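You operate a simulated robot arm through the tools that you are given. There is no shell and no other tool.

You run a simulated two-armed robot. Do the job below in one go: nothing can be reset, and whatever is moved stays where it is left.

TASK
Find the open lead and move its plug to the rework socket.
Fine: switch the panel test box on; dial each lead in turn from blue to purple and stop there; box off before you move the plug; the others stay in.

It is judged by the outcome, as a careful person would: the job done as asked, and still so three seconds after it is handed in. It fails if anything else is knocked over, pushed out of place, dropped, spilled or broken.

THE ROBOT
Two 7-joint arms with fingered hands on one trunk that stands fixed in place. Base frame: the origin is at the foot of the trunk, x ahead of it, y to its left, z up. Readings come in mm, rad, newtons and seconds.
The left shoulder is at [70, 142, 1239], the right one opposite. With the tool pointing down near the work surface each hand reaches from about 420 to 800 mm from the base axis, measured 20 degrees to its own side. Payload 3.6 kg a hand.
The tool frame of a hand sits at the grasp point between the pads (the TCP): z along the fingers, y along the line on which they close. The tips reach 25 mm beyond it. Largest opening 88 mm; the body of the gripper starts 29 mm behind the TCP. The gripper is a hand of 5 fingers: y runs from the thumb to the fingers, the wrist lies at [-13, -97, -162] in the tool frame, and closing takes about 1.5 s.
Orientation is that of the tool frame in the base frame, as a unit quaternion [w, x, y, z]. With the fingers straight down and the wrist toward the robot, the tool's x, y and z point along [0, 1, 0], [1, 0, 0] and [0, 0, -1] of the base frame.

THE INTERFACE
- The arms move only by the tool jog_arm. It takes "left_moves", "right_moves" or both (then of equal length, played together; a hand with none holds still); each is a list of rows, each a list of 6 numbers: the shift along the base's x, y, z in units of 25 mm (1.0 is 25 mm), then the turn, a rotation vector about the base's x, y, z in units of 4 degrees (1.0 is 4 degrees). In form: [[x, y, z, wx, wy, wz], ...]. A call has 1 to 20 rows; each row shifts and turns the commanded pose from where the row before left it. "left_gripper" and "right_gripper" are, for a hand that has rows, the closure, from 0 (fully open) to 1 (shut), set as the call begins (left out, the last holds). A call with a number of a shift or a turn outside -1 to 1 is refused whole. A row lasts 0.2 s, in which the tool goes at most 50 mm and 0.15 rad; a call with a longer step from one row to the next is refused whole, and so is a gripper value outside its range. A pose out of reach is approached as far as the arm can. The call stops where the force on the tool passes 40 N (or 10 N more than at its start, if that is more) or the arm is blocked; 0.2 s more then pass. The fingers move at their own pace (about 72 mm/s each) and stop on an object; they squeeze with about 22 N. The grip force told is the motor's: it shows also when the fingers shut on nothing. Time passes only in rows, and 0.2 s behind the last, so rows that do not move let the fingers close. It gives the time, the measured TCP pose, the force on the tool (base axes), the opening and the grip force at its end, in the units of the frame above (readings bear some noise), with the torque about the TCP (base axes, N m) and any sound that the robot's microphone picked up.
- Cameras (640 x 400 px; columns grow to the right, rows downward): "scene" is now at [122.2, -38.9, 1457.7]; the picture's right is [-0.49, -0.87, -0.00], its down [-0.58, 0.33, -0.74] and it looks along [0.65, -0.36, -0.67] (base axes); focal length 290 px, centre (320, 200). "left" rides on the left gripper at [-59, -79, -105] in its tool frame; the picture's right is [-0.73, -0.32, 0.61], its down [0.62, -0.68, 0.38] and it looks along [0.29, 0.66, 0.70] (tool axes); focal length 234 px, centre (320, 200). "right" rides on the right gripper at [59, -79, -105] in its tool frame; the picture's right is [-0.73, 0.32, -0.61], its down [-0.62, -0.68, 0.38] and it looks along [-0.29, 0.66, 0.70] (tool axes); focal length 234 px, centre (320, 200). There is no depth. A picture from a camera that has moved, and an enlarged one, comes with that camera's place and axes in the base frame and with its lens.
- get_image(camera): a new picture of that camera. No time passes.
- move_column(by): slides the trunk up (or, below 0, down) by that many mm; the arms and the scene camera ride with it, the base frame stays. It gives what a move gives, with no picture.
- preshape(shape, hand): the hand has 5 fingers and takes this shape, open, in about a second: jaw (thumb against the fingers, like two jaws); tri (thumb and two fingers); tip (a fingertip pinch); poke (one finger out to press); point (the index stretched); flat (the hand flat); cup (the hand cupped); fist (a fist). The gripper value then closes the fingers along that shape, each until it touches; the sizes above hold for jaw. It gives what a move gives, with no picture.
- pan_tilt(pan, tilt): turns the head with the scene camera to pan (to the left, within 1.501 rad either way) and tilt (down, from -0.506 to 1.204), counted from straight ahead of the robot. It gives what a move gives.
- zoom(camera, box): a new picture of the part [left, top, right, bottom] of that camera's present view, enlarged. No time passes.
- close_job(): hands the job in; it is judged then, once.

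Nothing tells you positions but the pictures and the camera data. Unless the task says otherwise, let go and move clear before handing in.

The tools are called after "Emit:" as name(argument=value, ...) on one line, values as JSON. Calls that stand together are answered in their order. jog_arm: Moves the arms, as the interface text tells. Its arguments: {"type":"object","properties":{"left_moves":{"type":"array","items":{"type":"array","items":{"type":"number"}}},"left_gripper":{"type":"number"},"right_moves":{"type":"array","items":{"type":"array","items":{"type":"number"}}},"right_gripper":{"type":"number"}},"required":[]} The other tools are called the same way: move_column (by) slides the trunk up or down; preshape (shape, hand) gives the hand a shape; pan_tilt (pan, tilt) turns the head that bears the scene camera; get_image (camera) takes a picture; zoom (camera, box) takes an enlarged picture of a part of a camera's view; close_job () hands the job in.

At the start:

```text
time_s: 0.0
left_eef_pos: [466.7, -78.8, 1249.5]
left_tool_rot: [-0.001, 0.707, 0.707, 0.0]
left_ft_force: [-0.9, 0.2, 0.5]
left_ft_torque: [0.0, 0.0, -0.05]
left_gripper_width: 87.9
left_grip_force: 0.1
left_shape: jaw
right_eef_pos: [323.4, -494.9, 1251.5]
right_tool_rot: [0.0, 0.707, 0.707, 0.0]
right_ft_force: [-0.7, 0.4, -0.5]
right_ft_torque: [-0.01, 0.0, 0.01]
right_gripper_width: 87.8
right_grip_force: 0.3
right_shape: jaw
trunk travel left (down, up): [-775.0, 165.0]
head pan, tilt: [-0.513, 0.733]
```

scene: 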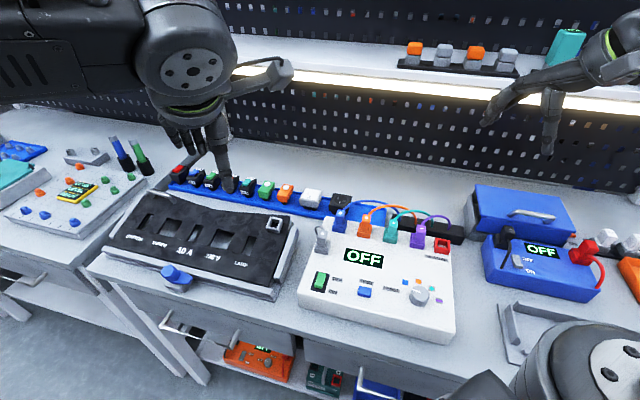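
right: 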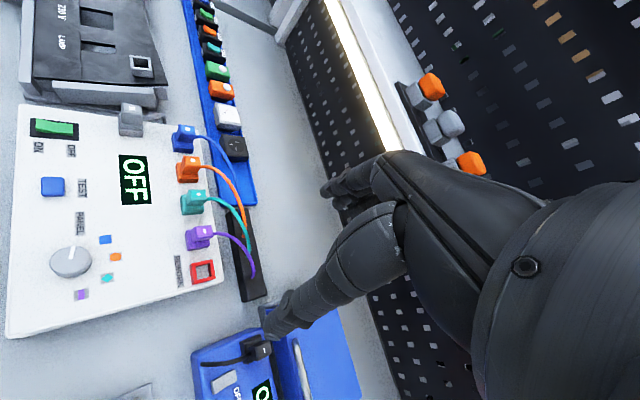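
left: 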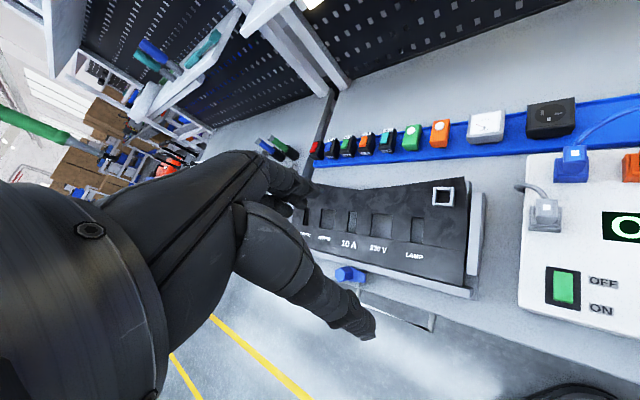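

I see a white test box with a green rocker switch, an OFF display, a blue button, a grey dial and four coloured leads (blue, orange, teal, purple), plus a red rework socket. I'll look closer before moving.

Emit:
zoom(camera="scene", box=[280, 180, 480, 350])

Emit:
zoom(camera="right", box=[0, 90, 280, 340])

Emit:
zoom(camera="scene", box=[440, 180, 640, 340])

```text
2.35 times, centred on (380, 265) of scene
camera zoom: at [122.2, -38.9, 1457.7], right [-0.49, -0.87, 0.0], down [-0.58, 0.33, -0.74], along [0.65, -0.36, -0.67], focal length 682 px, centre (179, 47)
```

zoom: 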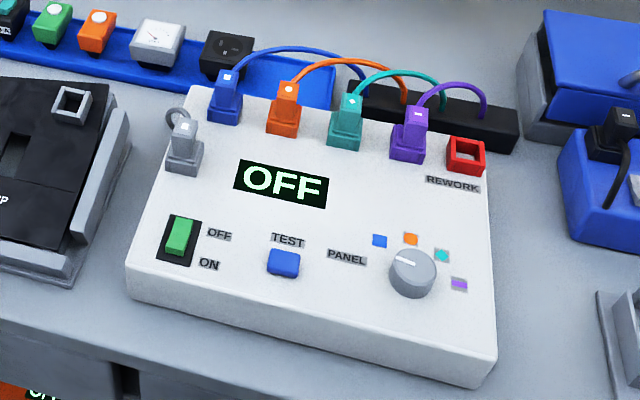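

```text
1.60 times, centred on (140, 215) of right
camera zoom: at [244.8, -435.2, 1356.5], right [0.32, -0.73, 0.61], down [-0.68, -0.62, -0.38], along [0.66, -0.29, -0.7], focal length 375 px, centre (608, 176)
```

zoom: 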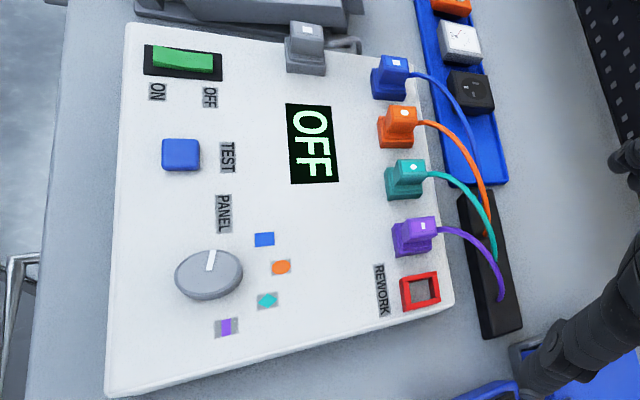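

```text
2.50 times, centred on (540, 260) of scene
camera zoom: at [122.2, -38.9, 1457.7], right [-0.49, -0.87, 0.0], down [-0.58, 0.33, -0.74], along [0.65, -0.36, -0.67], focal length 724 px, centre (-230, 50)
```

zoom: 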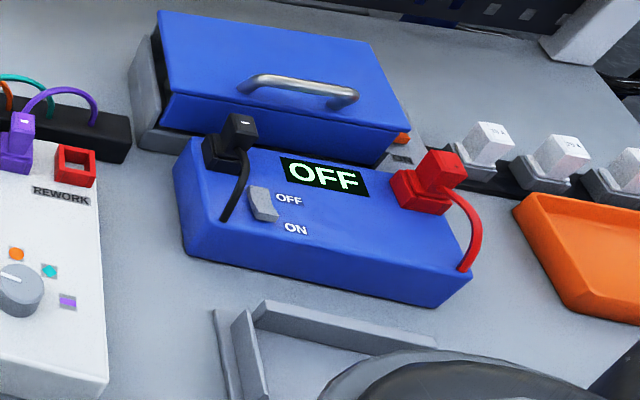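

The white box sits turned about 45° to the right of the base: plugs in a row at the back, rocker, TEST button and dial in front. I'll centre the head on it for a better view.

Emit:
pan_tilt(pan=-0.8, tilt=0.8)

Emit:
get_image(camera="scene")

```text
time_s: 0.8
left_eef_pos: [466.6, -78.7, 1251.1]
left_tool_rot: [0.001, 0.707, 0.707, 0.0]
left_ft_force: [0.8, -0.6, -0.6]
left_ft_torque: [0.01, 0.05, -0.01]
left_gripper_width: 87.7
left_grip_force: 0.0
left_shape: jaw
right_eef_pos: [322.5, -495.1, 1252.0]
right_tool_rot: [0.001, 0.707, 0.708, 0.001]
right_ft_force: [-0.2, 0.5, 0.1]
right_ft_torque: [0.03, -0.03, 0.01]
right_gripper_width: 87.5
right_grip_force: 0.0
right_shape: jaw
trunk travel left (down, up): [-775.0, 165.0]
head pan, tilt: [-0.799, 0.799]
```

```text
taken
camera scene: at [105.6, -55.7, 1452.3], right [-0.72, -0.7, 0.0], down [-0.5, 0.51, -0.7], along [0.49, -0.5, -0.72], focal length 290 px, centre (320, 200)
```

scene: 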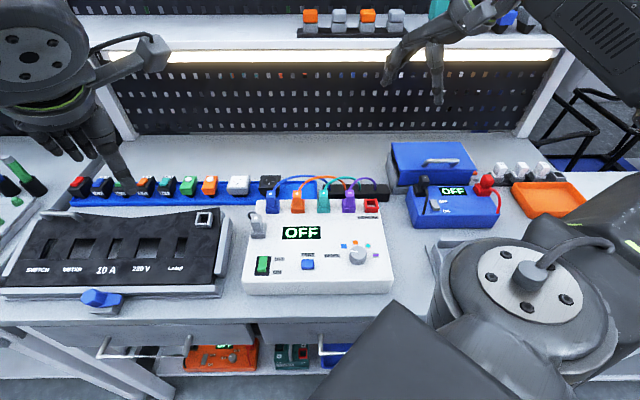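

The box is now centred. I'll zoom in for precise positions.

Emit:
zoom(camera="scene", box=[240, 170, 400, 300])

Emit:
zoom(camera="scene", box=[320, 180, 400, 280])

Emit:
zoom(camera="scene", box=[240, 200, 330, 300])

```text
3.08 times, centred on (320, 235) of scene
camera zoom: at [105.6, -55.7, 1452.3], right [-0.72, -0.7, 0.0], down [-0.5, 0.51, -0.7], along [0.49, -0.5, -0.72], focal length 892 px, centre (320, 92)
```

zoom: 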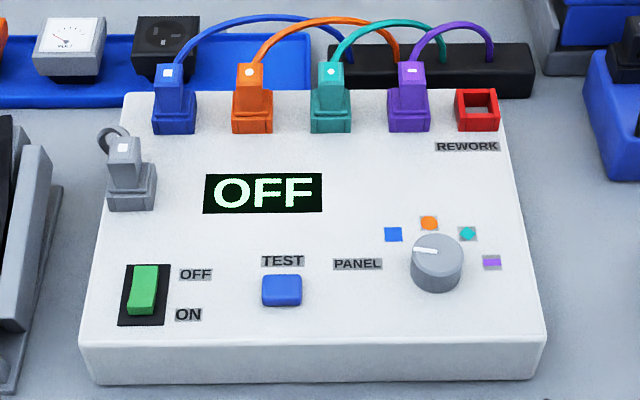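

```text
4.00 times, centred on (360, 230) of scene
camera zoom: at [105.6, -55.7, 1452.3], right [-0.72, -0.7, 0.0], down [-0.5, 0.51, -0.7], along [0.49, -0.5, -0.72], focal length 1159 px, centre (160, 80)
```

zoom: 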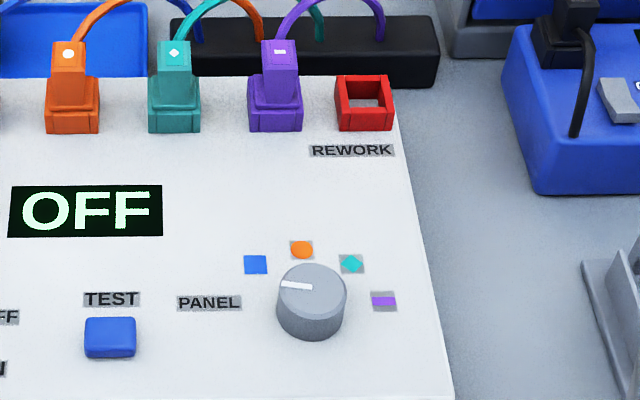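

```text
4.00 times, centred on (285, 250) of scene
camera zoom: at [105.6, -55.7, 1452.3], right [-0.72, -0.7, 0.0], down [-0.5, 0.51, -0.7], along [0.49, -0.5, -0.72], focal length 1159 px, centre (460, 0)
```

zoom: 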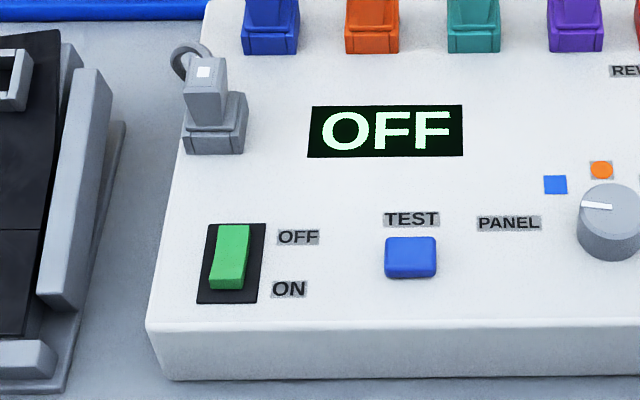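

The layout is clear: the dial now points left of blue, and the rocker has OFF at the far end and ON at the near end. I'll shape the right hand to poke and look at where the fingertip is.

Emit:
preshape(hand="right", shape="poke")

Emit:
get_image(camera="right")

Emit:
get_image(camera="scene")

Emit:
zoom(camera="scene", box=[370, 0, 530, 120])

```text
time_s: 1.7
left_eef_pos: [466.2, -78.4, 1249.3]
left_tool_rot: [0.0, 0.707, 0.707, 0.0]
left_ft_force: [0.1, -0.2, 0.8]
left_ft_torque: [0.01, -0.01, 0.0]
left_gripper_width: 87.8
left_grip_force: 0.1
left_shape: jaw
right_eef_pos: [322.3, -495.6, 1251.9]
right_tool_rot: [-0.001, 0.707, 0.707, 0.0]
right_ft_force: [-0.2, 0.6, 0.1]
right_ft_torque: [0.0, 0.0, -0.01]
right_gripper_width: 0.0
right_grip_force: 0.0
right_shape: poke
trunk travel left (down, up): [-775.0, 165.0]
head pan, tilt: [-0.799, 0.799]
```

```text
taken
camera right: at [244.8, -435.2, 1356.5], right [0.32, -0.73, 0.61], down [-0.68, -0.62, -0.38], along [0.66, -0.29, -0.7], focal length 234 px, centre (320, 200)
```

right: 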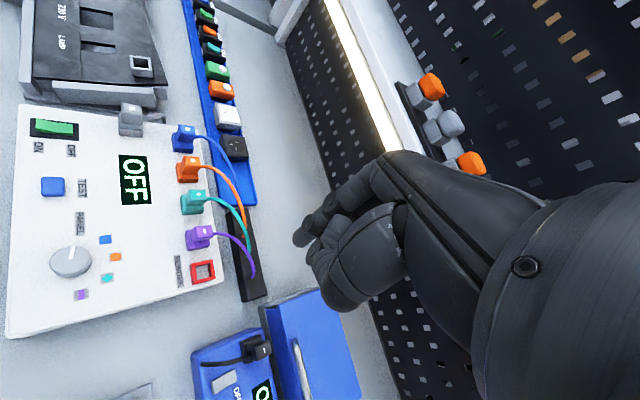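

```text
taken
camera scene: at [105.6, -55.7, 1452.2], right [-0.72, -0.7, 0.0], down [-0.5, 0.51, -0.7], along [0.49, -0.5, -0.72], focal length 290 px, centre (320, 200)
```

scene: 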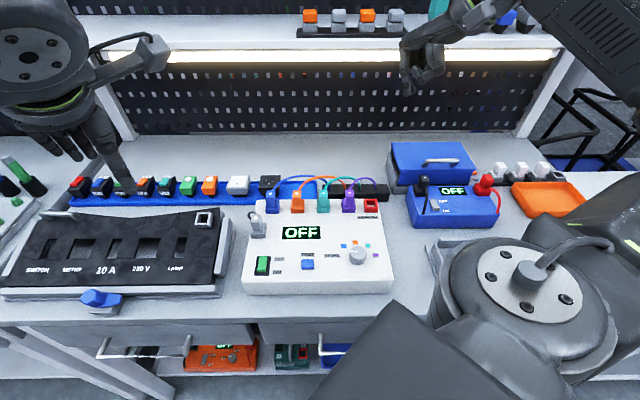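

```text
3.33 times, centred on (450, 60) of scene
camera zoom: at [105.6, -55.7, 1452.2], right [-0.72, -0.7, 0.0], down [-0.5, 0.51, -0.7], along [0.49, -0.5, -0.72], focal length 966 px, centre (-113, 667)
```

zoom: 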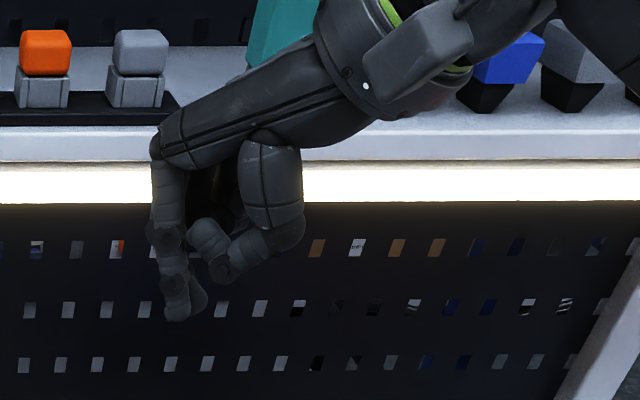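

The poke shape has one finger out. I'll zoom in to locate its tip relative to the TCP.

Emit:
zoom(camera="right", box=[240, 130, 440, 330])

Emit:
zoom(camera="scene", box=[390, 40, 450, 100])

```text
2.00 times, centred on (340, 230) of right
camera zoom: at [244.8, -435.2, 1356.5], right [0.32, -0.73, 0.61], down [-0.68, -0.62, -0.38], along [0.66, -0.29, -0.7], focal length 468 px, centre (280, 140)
```

zoom: 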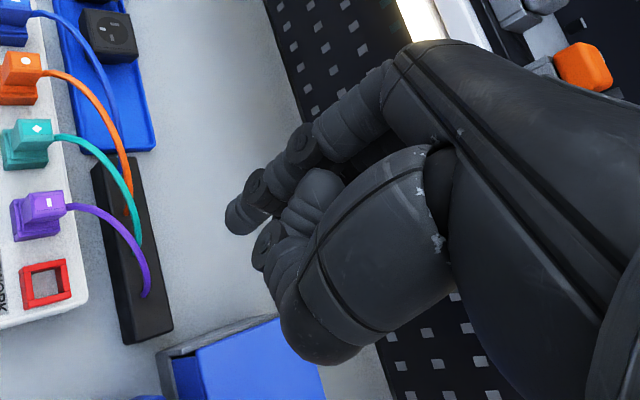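

```text
6.67 times, centred on (420, 70) of scene
camera zoom: at [105.6, -55.7, 1452.2], right [-0.72, -0.7, 0.0], down [-0.5, 0.51, -0.7], along [0.49, -0.5, -0.72], focal length 1932 px, centre (-347, 1067)
```

zoom: 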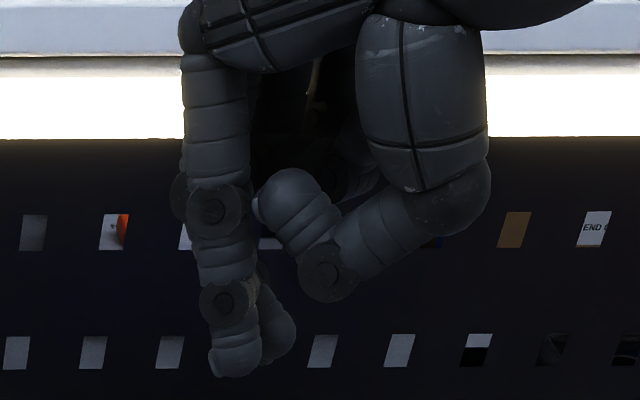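

The fingertip is roughly 25 mm beyond the TCP and nearly under it. I'll shift the left arm a bit to the left for clearance and bring the right hand over the rocker's near end, staying high.

Emit:
jog_arm(left_moves=[[0, 0.6, 0, 0, 0, 0], [0, 0.6, 0, 0, 0, 0], [0, 0.6, 0, 0, 0, 0], [0, 0.6, 0, 0, 0, 0], [0, 0.6, 0, 0, 0, 0], [0, 0.6, 0, 0, 0, 0], [0, 0.6, 0, 0, 0, 0], [0, 0.6, 0, 0, 0, 0], [0, 0, 0, 0, 0, 0], [0, 0, 0, 0, 0, 0], [0, 0, 0, 0, 0, 0], [0, 0, 0, 0, 0, 0], [0, 0, 0, 0, 0, 0]], right_moves=[[0.236, 0.916, 0, 0, 0, 0], [0.236, 0.916, 0, 0, 0, 0], [0.236, 0.916, 0, 0, 0, 0], [0.236, 0.916, 0, 0, 0, 0], [0.236, 0.916, 0, 0, 0, 0], [0.236, 0.916, 0, 0, 0, 0], [0.236, 0.916, 0, 0, 0, 0], [0.236, 0.916, 0, 0, 0, 0], [0.236, 0.916, 0, 0, 0, 0], [0.236, 0.916, 0, 0, 0, 0], [0.236, 0.916, 0, 0, 0, 0], [0.236, 0.916, 0, 0, 0, 0], [0.236, 0.916, 0, 0, 0, 0]])

Emit:
get_image(camera="scene")

Emit:
get_image(camera="right")

Emit:
get_image(camera="left")

```text
time_s: 4.5
left_eef_pos: [466.8, 44.0, 1250.6]
left_tool_rot: [0.0, 0.708, 0.707, -0.001]
left_ft_force: [0.8, 0.9, 0.1]
left_ft_torque: [0.03, 0.01, -0.01]
left_gripper_width: 87.5
left_grip_force: 0.2
left_shape: jaw
right_eef_pos: [397.3, -192.7, 1251.4]
right_tool_rot: [0.001, 0.707, 0.707, -0.001]
right_ft_force: [-0.5, 0.0, 0.9]
right_ft_torque: [0.01, 0.01, -0.01]
right_gripper_width: 0.0
right_grip_force: 0.0
right_shape: poke
trunk travel left (down, up): [-775.0, 165.0]
head pan, tilt: [-0.799, 0.799]
```

```text
taken
camera scene: at [106.2, -53.8, 1452.2], right [-0.72, -0.7, 0.0], down [-0.5, 0.51, -0.7], along [0.49, -0.5, -0.72], focal length 290 px, centre (320, 200)
```

scene: 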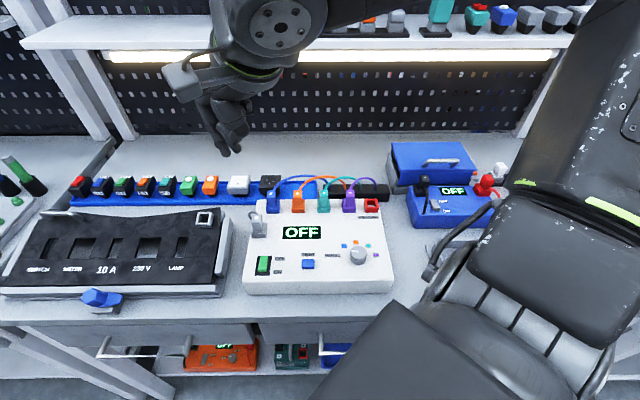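

```text
taken
camera right: at [319.5, -134.0, 1356.0], right [0.32, -0.73, 0.61], down [-0.68, -0.62, -0.38], along [0.66, -0.29, -0.7], focal length 234 px, centre (320, 200)
```

right: 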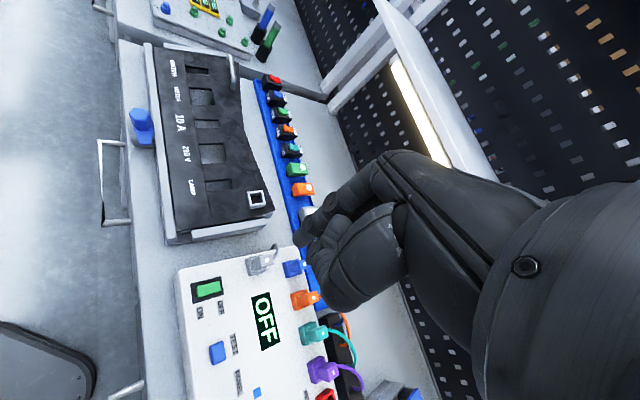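

```text
taken
camera left: at [387.0, -15.2, 1354.6], right [-0.32, -0.73, -0.61], down [-0.68, 0.62, -0.38], along [0.66, 0.29, -0.7], focal length 234 px, centre (320, 200)
```

left: 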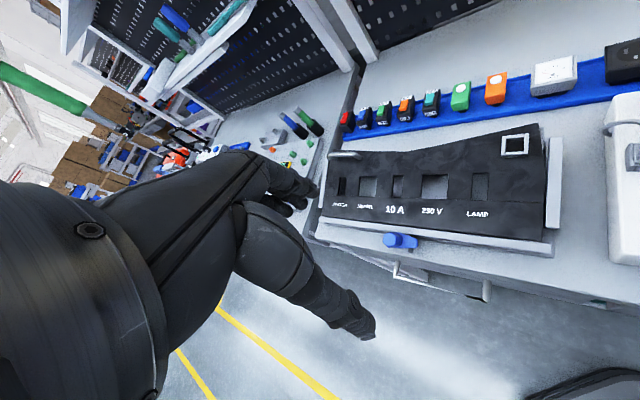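

The right fingertip is now nearly over the near half of the rocker. I'll descend to just above it and check.

Emit:
jog_arm(right_moves=[[0, 0, -1, 0, 0, 0], [0, 0, -1, 0, 0, 0], [0, 0, -1, 0, 0, 0], [0, 0, -1, 0, 0, 0], [0, 0, -1, 0, 0, 0], [0, 0, -1, 0, 0, 0], [0, 0, -1, 0, 0, 0], [0, 0, -1, 0, 0, 0], [0, 0, -1, 0, 0, 0], [0, 0, -0.6, 0, 0, 0]])

Emit:
get_image(camera="scene")

Emit:
zoom(camera="scene", box=[220, 200, 330, 300])

Emit:
get_image(camera="right")

```text
time_s: 6.7
left_eef_pos: [465.2, 42.4, 1250.7]
left_tool_rot: [0.0, 0.707, 0.708, 0.0]
left_ft_force: [0.0, -0.4, 0.4]
left_ft_torque: [0.0, 0.01, 0.06]
left_gripper_width: 87.6
left_grip_force: 0.0
left_shape: jaw
right_eef_pos: [408.1, -195.9, 1011.9]
right_tool_rot: [0.0, 0.707, 0.707, 0.0]
right_ft_force: [0.3, -0.8, 0.1]
right_ft_torque: [0.0, 0.0, 0.02]
right_gripper_width: 0.0
right_grip_force: 0.1
right_shape: poke
right hand out of reach, approached as far as the arm can: row 5, 6
trunk travel left (down, up): [-775.0, 165.0]
head pan, tilt: [-0.799, 0.799]
```

```text
taken
camera scene: at [106.0, -55.7, 1452.2], right [-0.72, -0.7, 0.0], down [-0.5, 0.51, -0.7], along [0.49, -0.5, -0.72], focal length 290 px, centre (320, 200)
```

scene: 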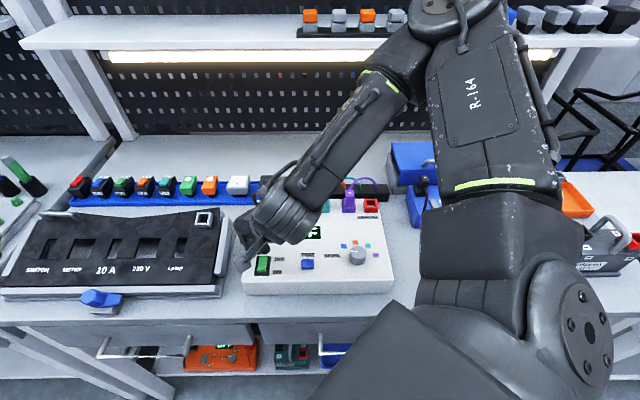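

```text
4.00 times, centred on (275, 250) of scene
camera zoom: at [106.0, -55.7, 1452.2], right [-0.72, -0.7, 0.0], down [-0.5, 0.51, -0.7], along [0.49, -0.5, -0.72], focal length 1159 px, centre (500, 0)
```

zoom: 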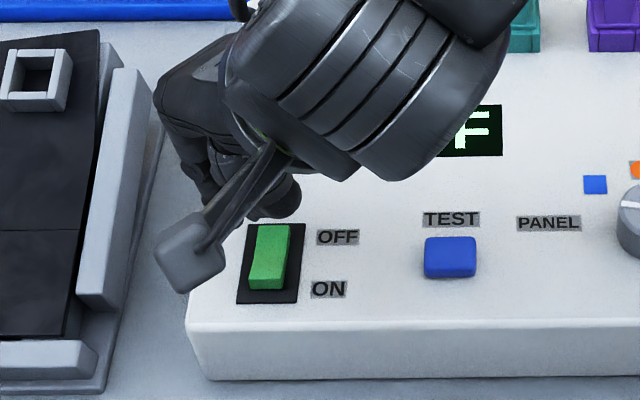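

```text
taken
camera right: at [330.4, -136.4, 1117.0], right [0.32, -0.73, 0.61], down [-0.68, -0.62, -0.38], along [0.66, -0.29, -0.7], focal length 234 px, centre (320, 200)
```

right: 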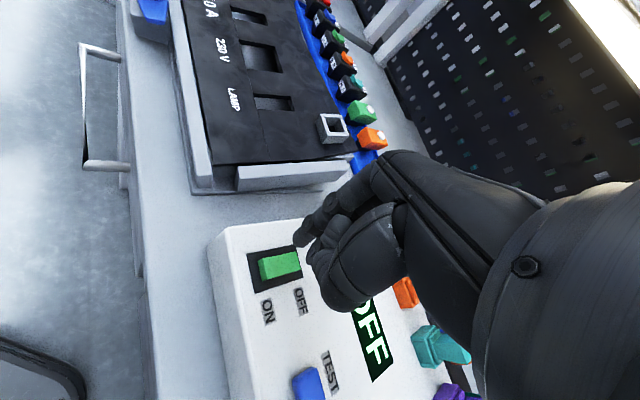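

The arm came out about 9 mm further forward than asked, so the tip is over the left edge of the rocker. I'll pull back toward the robot to get over the near half.

Emit:
jog_arm(right_moves=[[-0.2, 0, 0, 0, 0, 0], [-0.2, 0, 0, 0, 0, 0], [0, 0, 0, 0, 0, 0]])

Emit:
zoom(camera="right", box=[220, 200, 380, 320])

Emit:
zoom(camera="scene", box=[220, 200, 330, 300])

```text
time_s: 7.5
left_eef_pos: [464.9, 42.3, 1250.7]
left_tool_rot: [0.001, 0.707, 0.707, 0.0]
left_ft_force: [0.3, 0.8, -0.7]
left_ft_torque: [0.03, 0.02, 0.01]
left_gripper_width: 87.9
left_grip_force: 0.0
left_shape: jaw
right_eef_pos: [399.4, -196.3, 1011.5]
right_tool_rot: [0.0, 0.708, 0.707, 0.0]
right_ft_force: [-0.2, -0.1, 0.4]
right_ft_torque: [0.04, 0.0, 0.0]
right_gripper_width: 0.0
right_grip_force: 0.0
right_shape: poke
trunk travel left (down, up): [-775.0, 165.0]
head pan, tilt: [-0.799, 0.799]
```

```text
3.33 times, centred on (300, 260) of right
camera zoom: at [322.0, -135.8, 1117.3], right [0.32, -0.73, 0.61], down [-0.68, -0.62, -0.38], along [0.66, -0.29, -0.7], focal length 781 px, centre (387, 0)
```

zoom: 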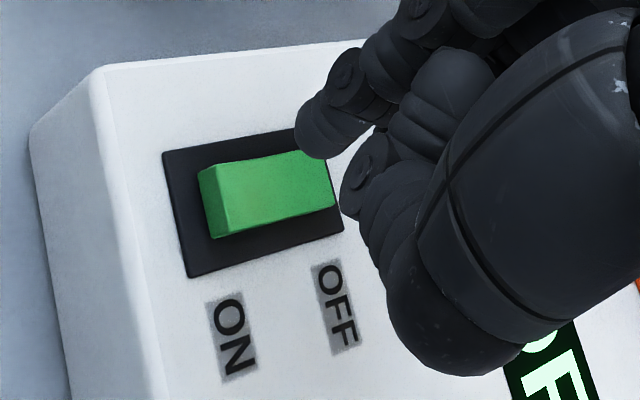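

```text
4.00 times, centred on (275, 250) of scene
camera zoom: at [105.7, -55.5, 1452.2], right [-0.72, -0.7, 0.0], down [-0.5, 0.51, -0.7], along [0.49, -0.5, -0.72], focal length 1159 px, centre (500, 0)
```

zoom: 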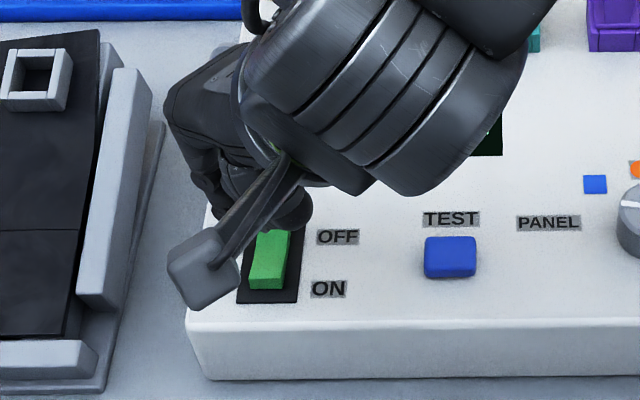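

The tip now projects onto the near (ON) quarter of the rocker. I'll go down gently in small steps and press.

Emit:
jog_arm(right_moves=[[0, 0, -0.6, 0, 0, 0], [0, 0, -0.6, 0, 0, 0], [0, 0, -0.12, 0, 0, 0], [0, 0, -0.12, 0, 0, 0], [0, 0, -0.12, 0, 0, 0]])

Emit:
zoom(camera="right", box=[220, 200, 380, 320])

```text
time_s: 8.7
left_eef_pos: [465.9, 42.1, 1251.1]
left_tool_rot: [0.0, 0.707, 0.707, 0.0]
left_ft_force: [0.2, 1.0, 0.1]
left_ft_torque: [0.02, -0.01, -0.02]
left_gripper_width: 87.7
left_grip_force: 0.1
left_shape: jaw
right_eef_pos: [398.5, -197.8, 974.1]
right_tool_rot: [-0.001, 0.707, 0.707, 0.0]
right_ft_force: [-0.9, 0.6, 1.6]
right_ft_torque: [0.01, -0.01, 0.01]
right_gripper_width: 0.0
right_grip_force: 0.1
right_shape: poke
trunk travel left (down, up): [-775.0, 165.0]
head pan, tilt: [-0.799, 0.799]
```

```text
3.33 times, centred on (300, 260) of right
camera zoom: at [320.3, -137.6, 1080.0], right [0.32, -0.73, 0.61], down [-0.68, -0.62, -0.38], along [0.66, -0.29, -0.7], focal length 781 px, centre (387, 0)
```

zoom: 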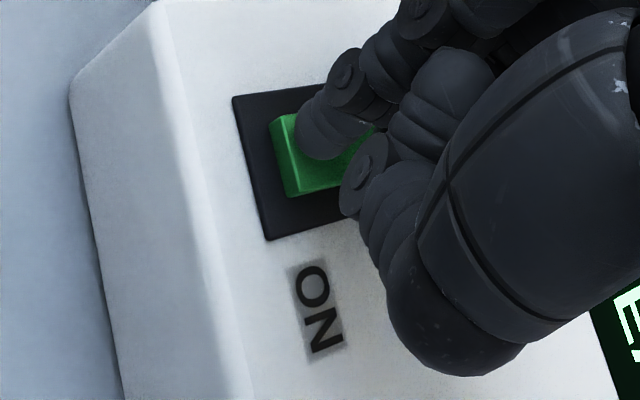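

The tip is right over the near part of the rocker and just touching. I'll press a few millimetres further.

Emit:
jog_arm(right_moves=[[0, 0, -0.1, 0, 0, 0], [0, 0, -0.1, 0, 0, 0], [0, 0, -0.1, 0, 0, 0], [0, 0, -0.1, 0, 0, 0]])

Emit:
zoom(camera="right", box=[220, 200, 420, 350])

```text
time_s: 9.4
left_eef_pos: [461.8, 43.3, 1252.6]
left_tool_rot: [0.002, 0.708, 0.706, 0.001]
left_ft_force: [0.1, -0.1, -0.6]
left_ft_torque: [0.01, 0.04, 0.02]
left_gripper_width: 87.4
left_grip_force: 0.1
left_shape: jaw
right_eef_pos: [398.2, -196.0, 974.8]
right_tool_rot: [0.005, 0.707, 0.708, 0.006]
right_ft_force: [-7.4, -1.9, 25.3]
right_ft_torque: [0.0, 0.09, 0.0]
right_gripper_width: 0.0
right_grip_force: 0.0
right_shape: poke
trunk travel left (down, up): [-775.0, 165.0]
head pan, tilt: [-0.799, 0.799]
stopped in row 3 (right hand): the force on the tool passed its limit at 45 N (the readings are from after the stop); the commanded pose is now the measured one
```

```text
2.67 times, centred on (320, 275) of right
camera zoom: at [319.1, -136.8, 1077.4], right [0.31, -0.73, 0.61], down [-0.67, -0.62, -0.39], along [0.67, -0.29, -0.69], focal length 624 px, centre (320, 0)
```

zoom: 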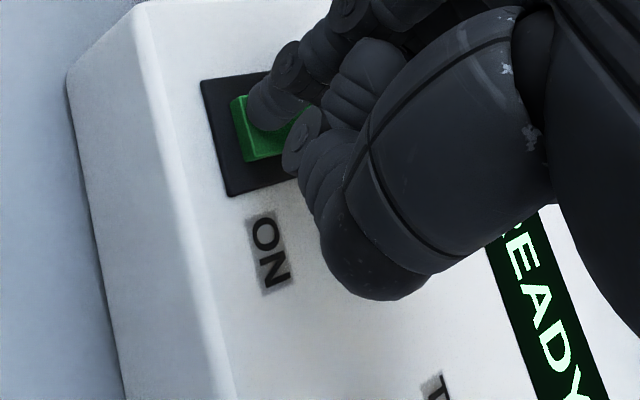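

The display reads READY, so the box is on. I'll retract upward and look at it from the scene camera.

Emit:
jog_arm(right_moves=[[0, 0, 0.4, 0, 0, 0], [0, 0, 1, 0, 0, 0], [0, 0, 1, 0, 0, 0], [0.3, 0, 1, 0, 0, 0], [0.3, 0, 1, 0, 0, 0]])

Emit:
get_image(camera="scene")

Emit:
get_image(camera="right")

```text
time_s: 10.6
left_eef_pos: [463.3, 41.6, 1251.8]
left_tool_rot: [-0.001, 0.707, 0.707, 0.0]
left_ft_force: [0.5, 0.8, 0.1]
left_ft_torque: [0.03, -0.02, -0.01]
left_gripper_width: 87.8
left_grip_force: 0.0
left_shape: jaw
right_eef_pos: [415.7, -197.4, 1083.8]
right_tool_rot: [0.004, 0.707, 0.707, 0.003]
right_ft_force: [0.4, -0.5, 0.0]
right_ft_torque: [0.04, 0.0, 0.02]
right_gripper_width: 0.1
right_grip_force: 0.1
right_shape: poke
trunk travel left (down, up): [-775.0, 165.0]
head pan, tilt: [-0.799, 0.799]
```

```text
taken
camera scene: at [104.5, -55.3, 1452.3], right [-0.72, -0.7, 0.0], down [-0.5, 0.51, -0.7], along [0.49, -0.5, -0.72], focal length 290 px, centre (320, 200)
```

scene: 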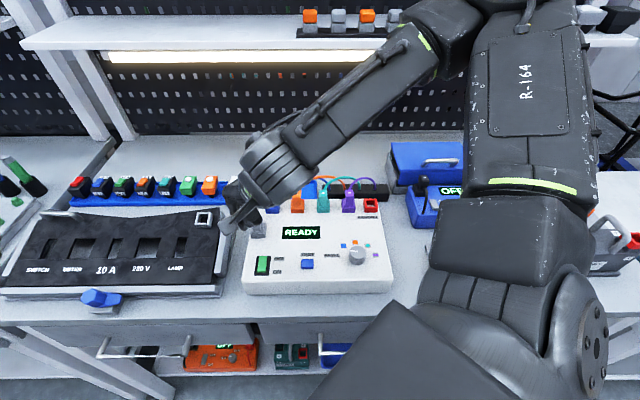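

```text
taken
camera right: at [336.6, -137.8, 1186.2], right [0.32, -0.73, 0.61], down [-0.68, -0.62, -0.39], along [0.66, -0.29, -0.69], focal length 234 px, centre (320, 200)
```

right: 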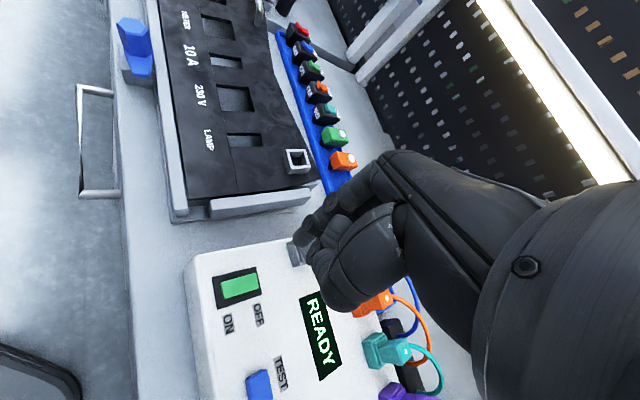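

The box is READY and clear. Next I'll set the right hand to the three-finger shape for the dial and look at it.

Emit:
preshape(hand="right", shape="tri")

Emit:
get_image(camera="right")

Emit:
zoom(camera="scene", box=[170, 130, 330, 260])

```text
time_s: 11.5
left_eef_pos: [465.7, 41.8, 1250.1]
left_tool_rot: [0.0, 0.707, 0.707, 0.0]
left_ft_force: [0.0, -0.2, 0.5]
left_ft_torque: [-0.02, -0.04, -0.02]
left_gripper_width: 87.8
left_grip_force: 0.0
left_shape: jaw
right_eef_pos: [415.5, -197.8, 1081.4]
right_tool_rot: [0.003, 0.707, 0.707, 0.003]
right_ft_force: [0.0, -0.5, -0.7]
right_ft_torque: [0.0, 0.01, 0.0]
right_gripper_width: 87.6
right_grip_force: 0.1
right_shape: tri
trunk travel left (down, up): [-775.0, 165.0]
head pan, tilt: [-0.799, 0.799]
```

```text
taken
camera right: at [337.5, -138.1, 1185.2], right [0.32, -0.73, 0.61], down [-0.68, -0.62, -0.39], along [0.66, -0.29, -0.69], focal length 234 px, centre (320, 200)
```

right: 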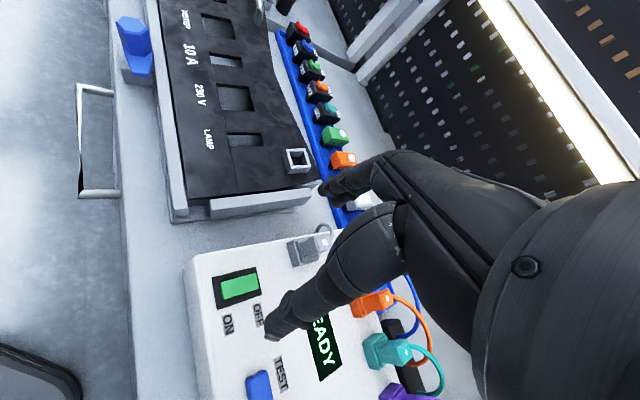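

```text
3.08 times, centred on (250, 195) of scene
camera zoom: at [105.9, -55.7, 1452.2], right [-0.72, -0.7, 0.0], down [-0.5, 0.51, -0.7], along [0.49, -0.5, -0.72], focal length 892 px, centre (535, 215)
```

zoom: 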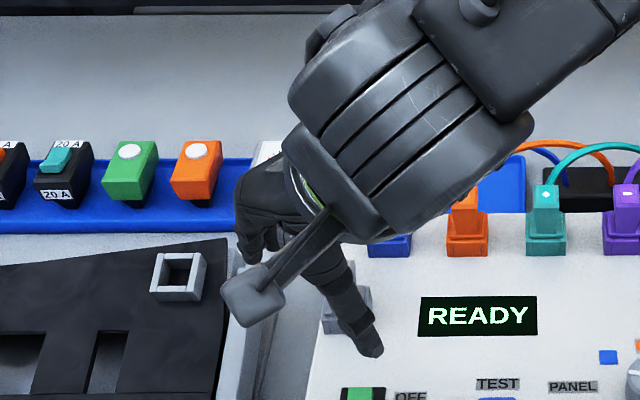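

The hand is open with the thumb on the near side. I'll move it over the dial and turn it to line up with the box.

Emit:
jog_arm(right_moves=[[-0.442, -0.489, 0, 0, 0, -0.94], [-0.442, -0.489, 0, 0, 0, -0.94], [-0.442, -0.489, 0, 0, 0, -0.94], [-0.442, -0.489, 0, 0, 0, -0.94], [-0.442, -0.489, 0, 0, 0, -0.94], [-0.442, -0.489, 0, 0, 0, -0.94], [-0.442, -0.489, 0, 0, 0, -0.94], [-0.442, -0.489, 0, 0, 0, -0.94], [-0.442, -0.489, 0, 0, 0, -0.94], [-0.442, -0.489, 0, 0, 0, -0.94], [-0.442, -0.489, 0, 0, 0, -0.94], [-0.442, -0.489, 0, 0, 0, -0.94]])

Emit:
get_image(camera="scene")

Emit:
get_image(camera="right")

```text
time_s: 14.1
left_eef_pos: [466.0, 42.2, 1250.0]
left_tool_rot: [0.001, 0.707, 0.707, 0.0]
left_ft_force: [0.7, 0.1, -0.9]
left_ft_torque: [0.03, -0.03, -0.01]
left_gripper_width: 87.6
left_grip_force: 0.1
left_shape: jaw
right_eef_pos: [373.1, -357.1, 1083.3]
right_tool_rot: [0.004, 0.925, 0.381, 0.0]
right_ft_force: [0.6, -0.6, -0.7]
right_ft_torque: [-0.02, 0.01, 0.0]
right_gripper_width: 88.1
right_grip_force: 0.1
right_shape: tri
right hand out of reach, approached as far as the arm can: row 1, 2, 3, 4, 5, 6, 7, 8, 9, 10, 11, 12
trunk travel left (down, up): [-775.0, 165.0]
head pan, tilt: [-0.799, 0.799]
```

```text
taken
camera scene: at [105.3, -55.6, 1452.3], right [-0.72, -0.7, 0.0], down [-0.5, 0.51, -0.7], along [0.49, -0.5, -0.72], focal length 290 px, centre (320, 200)
```

scene: 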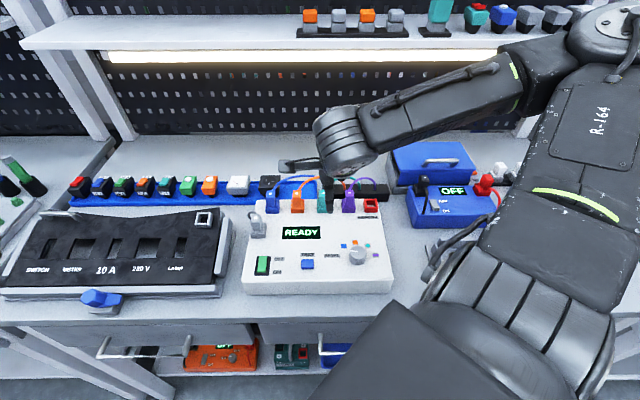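

```text
taken
camera right: at [360.1, -258.6, 1187.0], right [-0.29, -0.74, 0.61], down [-0.92, 0.04, -0.39], along [0.26, -0.67, -0.69], focal length 234 px, centre (320, 200)
```

right: 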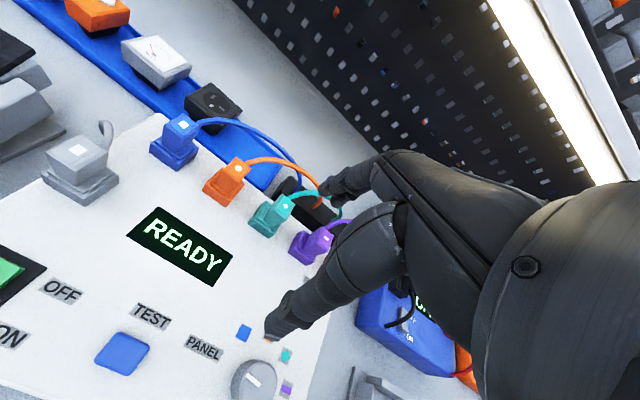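

The hand could not come close enough to the robot at this height. Raising the trunk gives the arm more room to reach the near dial, so I'll lift it and then re-check.

Emit:
move_column(by=140)

Emit:
get_image(camera="scene")

```text
time_s: 15.7
left_eef_pos: [464.7, 42.9, 1390.6]
left_tool_rot: [0.0, 0.707, 0.707, 0.0]
left_ft_force: [1.0, 0.2, 0.0]
left_ft_torque: [0.01, 0.02, -0.02]
left_gripper_width: 87.8
left_grip_force: 0.0
left_shape: jaw
right_eef_pos: [374.7, -357.4, 1222.5]
right_tool_rot: [0.004, 0.925, 0.381, 0.001]
right_ft_force: [0.7, 0.1, 0.1]
right_ft_torque: [0.01, -0.01, 0.0]
right_gripper_width: 87.6
right_grip_force: 0.1
right_shape: tri
trunk travel left (down, up): [-915.0, 25.0]
head pan, tilt: [-0.799, 0.799]
```

```text
taken
camera scene: at [105.7, -55.7, 1592.2], right [-0.72, -0.7, 0.0], down [-0.5, 0.51, -0.7], along [0.49, -0.5, -0.72], focal length 290 px, centre (320, 200)
```

scene: 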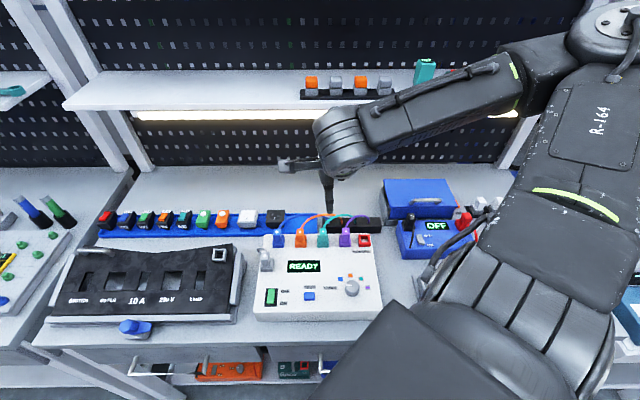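

The trunk is up. I'll zoom in to refine dial and plug positions from this second viewpoint.

Emit:
zoom(camera="scene", box=[250, 220, 390, 320])

Emit:
zoom(camera="scene", box=[310, 220, 390, 310])

```text
4.00 times, centred on (320, 270) of scene
camera zoom: at [105.7, -55.7, 1592.2], right [-0.72, -0.7, 0.0], down [-0.5, 0.51, -0.7], along [0.49, -0.5, -0.72], focal length 1159 px, centre (320, -80)
```

zoom: 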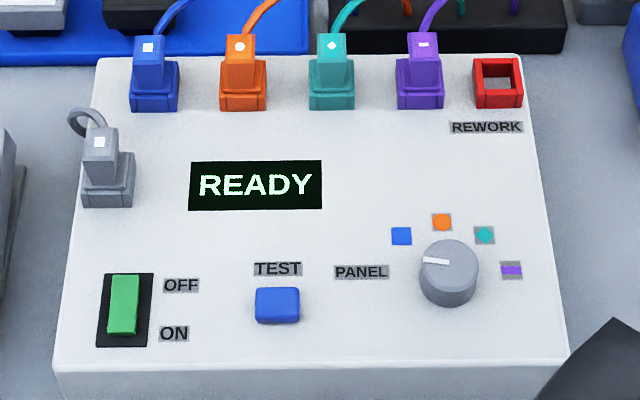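

```text
4.44 times, centred on (350, 265) of scene
camera zoom: at [105.7, -55.7, 1592.2], right [-0.72, -0.7, 0.0], down [-0.5, 0.51, -0.7], along [0.49, -0.5, -0.72], focal length 1288 px, centre (187, -89)
```

zoom: 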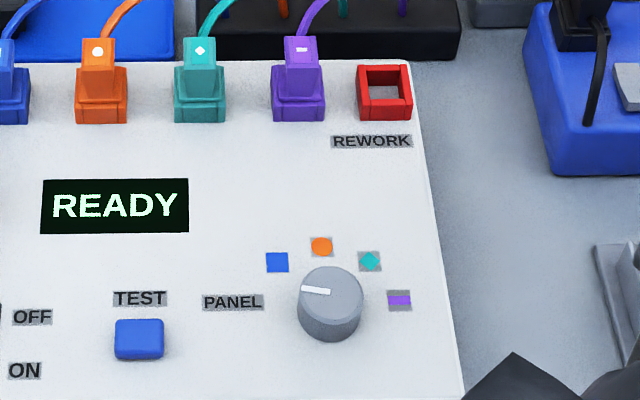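

Refined estimate: the dial centre is at about [283, −346], top near z 957. I'll move over it while descending to just above the knob.

Emit:
jog_arm(right_moves=[[-0.45, 0.055, -0.5, 0, 0, 0], [-0.45, 0.055, -0.5, 0, 0, 0], [-0.45, 0.055, -0.5, 0, 0, 0], [-0.45, 0.055, -0.5, 0, 0, 0], [-0.45, 0.055, -0.8, 0, 0, 0], [-0.45, 0.055, -0.8, 0, 0, 0], [-0.45, 0.055, -0.8, 0, 0, 0], [-0.5, 0.055, -0.8, 0, 0, 0], [0, 0, -0.8, 0, 0, 0], [0, 0, -0.8, 0, 0, 0], [0, 0, -0.8, 0, 0, 0]])

Emit:
get_image(camera="scene")

Emit:
get_image(camera="right")

```text
time_s: 18.1
left_eef_pos: [465.8, 43.1, 1391.0]
left_tool_rot: [0.0, 0.707, 0.708, 0.0]
left_ft_force: [0.3, 0.2, -0.7]
left_ft_torque: [0.0, 0.02, -0.01]
left_gripper_width: 87.7
left_grip_force: 0.1
left_shape: jaw
right_eef_pos: [326.7, -364.9, 1025.8]
right_tool_rot: [0.004, 0.924, 0.381, 0.0]
right_ft_force: [0.2, 0.1, 0.0]
right_ft_torque: [-0.02, 0.0, -0.02]
right_gripper_width: 87.9
right_grip_force: 0.0
right_shape: tri
right hand out of reach, approached as far as the arm can: row 1, 2, 3, 4, 5, 8
trunk travel left (down, up): [-915.0, 25.0]
head pan, tilt: [-0.799, 0.799]
```

```text
taken
camera scene: at [105.7, -55.8, 1592.3], right [-0.72, -0.7, 0.0], down [-0.5, 0.51, -0.7], along [0.49, -0.5, -0.72], focal length 290 px, centre (320, 200)
```

scene: 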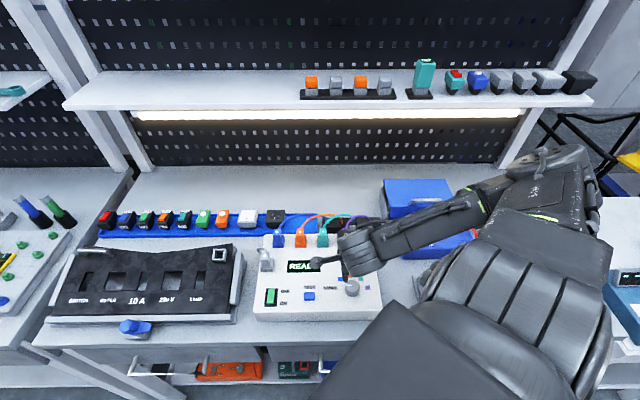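

```text
taken
camera right: at [313.6, -265.5, 1129.2], right [-0.29, -0.74, 0.61], down [-0.92, 0.04, -0.39], along [0.26, -0.67, -0.69], focal length 234 px, centre (320, 200)
```

right: 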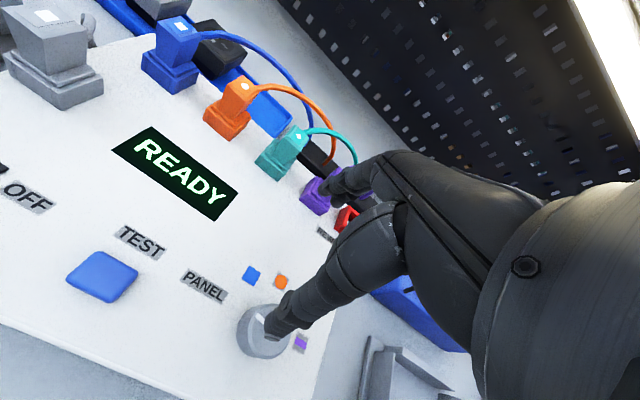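

Now at z 1026 the arm obeys better. I'll continue toward the dial centre at this height.

Emit:
jog_arm(right_moves=[[-0.43, 0.19, 0, 0, 0, 0], [-0.43, 0.19, 0, 0, 0, 0], [-0.43, 0.19, 0, 0, 0, 0], [-0.43, 0.19, 0, 0, 0, 0]])

Emit:
zoom(camera="scene", box=[250, 220, 410, 320])

Emit:
get_image(camera="right")

```text
time_s: 19.1
left_eef_pos: [465.5, 43.0, 1391.2]
left_tool_rot: [0.0, 0.707, 0.707, 0.0]
left_ft_force: [0.3, 0.5, 0.4]
left_ft_torque: [-0.01, 0.0, 0.0]
left_gripper_width: 87.6
left_grip_force: 0.2
left_shape: jaw
right_eef_pos: [303.8, -348.1, 1022.5]
right_tool_rot: [-0.004, 0.923, 0.384, 0.004]
right_ft_force: [-0.4, 0.7, -0.9]
right_ft_torque: [-0.04, 0.02, -0.01]
right_gripper_width: 87.9
right_grip_force: 0.0
right_shape: tri
right hand out of reach, approached as far as the arm can: row 3, 4
trunk travel left (down, up): [-915.0, 25.0]
head pan, tilt: [-0.799, 0.799]
```

```text
4.00 times, centred on (330, 270) of scene
camera zoom: at [105.8, -55.6, 1592.2], right [-0.72, -0.7, 0.0], down [-0.5, 0.51, -0.7], along [0.49, -0.5, -0.72], focal length 1159 px, centre (280, -80)
```

zoom: 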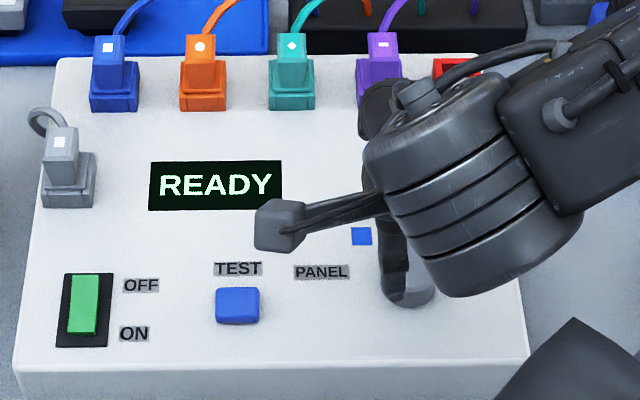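

```text
taken
camera right: at [289.4, -250.1, 1128.6], right [-0.29, -0.75, 0.6], down [-0.92, 0.04, -0.39], along [0.27, -0.66, -0.7], focal length 234 px, centre (320, 200)
```

right: 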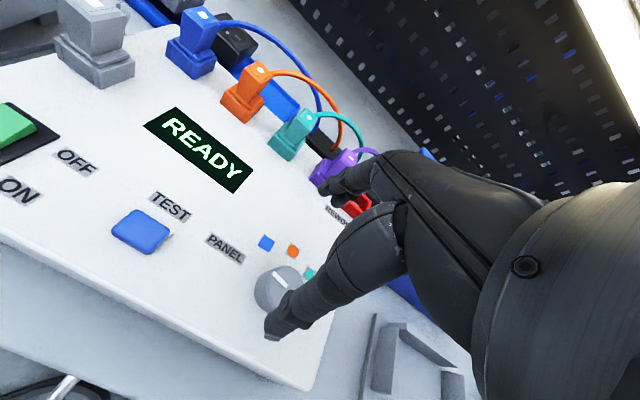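

I'm within about 20 mm of the dial and the thumb would clear the knob on the way down. I'll go lower, where the reach improves, then finish the sideways correction.

Emit:
jog_arm(right_moves=[[0, 0, -0.45, 0, 0, 0], [0, 0, -0.45, 0, 0, 0], [-0.2, 0.02, -0.45, 0, 0, 0], [-0.2, 0.02, -0.45, 0, 0, 0], [-0.2, 0.02, 0, 0, 0, 0], [-0.2, 0.02, 0, 0, 0, 0]])

Emit:
zoom(camera="scene", box=[250, 220, 410, 320])

Emit:
get_image(camera="right")

```text
time_s: 20.5
left_eef_pos: [466.1, 42.2, 1390.3]
left_tool_rot: [0.0, 0.707, 0.707, 0.0]
left_ft_force: [-0.9, -0.1, 0.2]
left_ft_torque: [0.0, -0.01, 0.0]
left_gripper_width: 87.8
left_grip_force: 0.1
left_shape: jaw
right_eef_pos: [280.2, -345.6, 984.6]
right_tool_rot: [0.003, 0.924, 0.382, 0.002]
right_ft_force: [-0.2, -0.4, 0.3]
right_ft_torque: [0.02, 0.0, -0.01]
right_gripper_width: 87.8
right_grip_force: 0.1
right_shape: tri
right hand out of reach, approached as far as the arm can: row 1, 2
trunk travel left (down, up): [-915.0, 25.0]
head pan, tilt: [-0.799, 0.799]
```

```text
4.00 times, centred on (330, 270) of scene
camera zoom: at [105.9, -55.5, 1592.2], right [-0.72, -0.7, 0.0], down [-0.5, 0.51, -0.7], along [0.49, -0.5, -0.72], focal length 1159 px, centre (280, -80)
```

zoom: 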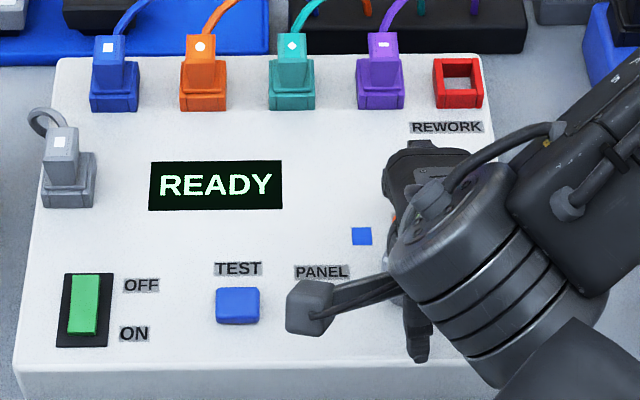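

```text
taken
camera right: at [267.1, -246.4, 1089.3], right [-0.29, -0.74, 0.61], down [-0.92, 0.04, -0.39], along [0.26, -0.67, -0.69], focal length 234 px, centre (320, 200)
```

right: 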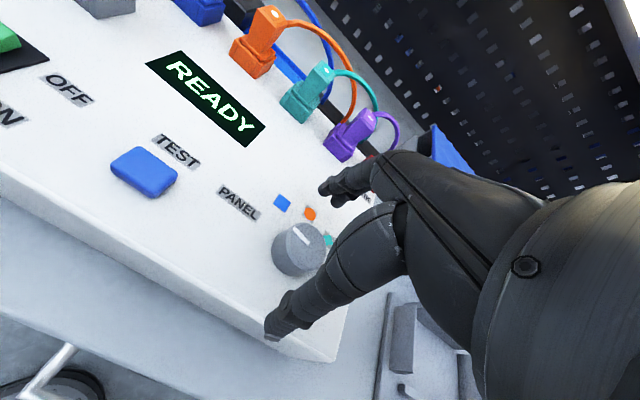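

The hand straddles the dial, and the display stays visible. I'll zoom the wrist camera to check the centring before going down.

Emit:
zoom(camera="right", box=[220, 160, 380, 360])

```text
2.00 times, centred on (300, 260) of right
camera zoom: at [267.1, -246.4, 1089.3], right [-0.29, -0.74, 0.61], down [-0.92, 0.04, -0.39], along [0.26, -0.67, -0.69], focal length 468 px, centre (360, 80)
```

zoom: 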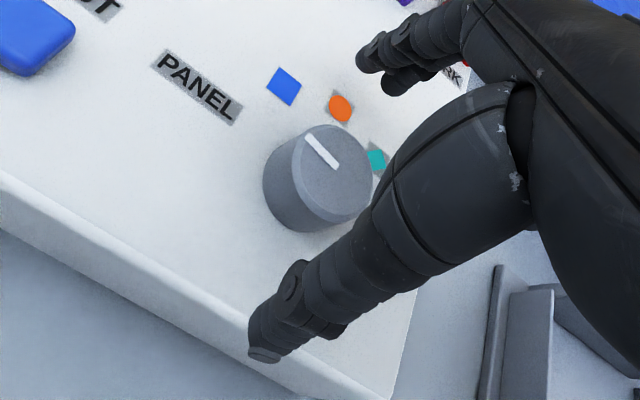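

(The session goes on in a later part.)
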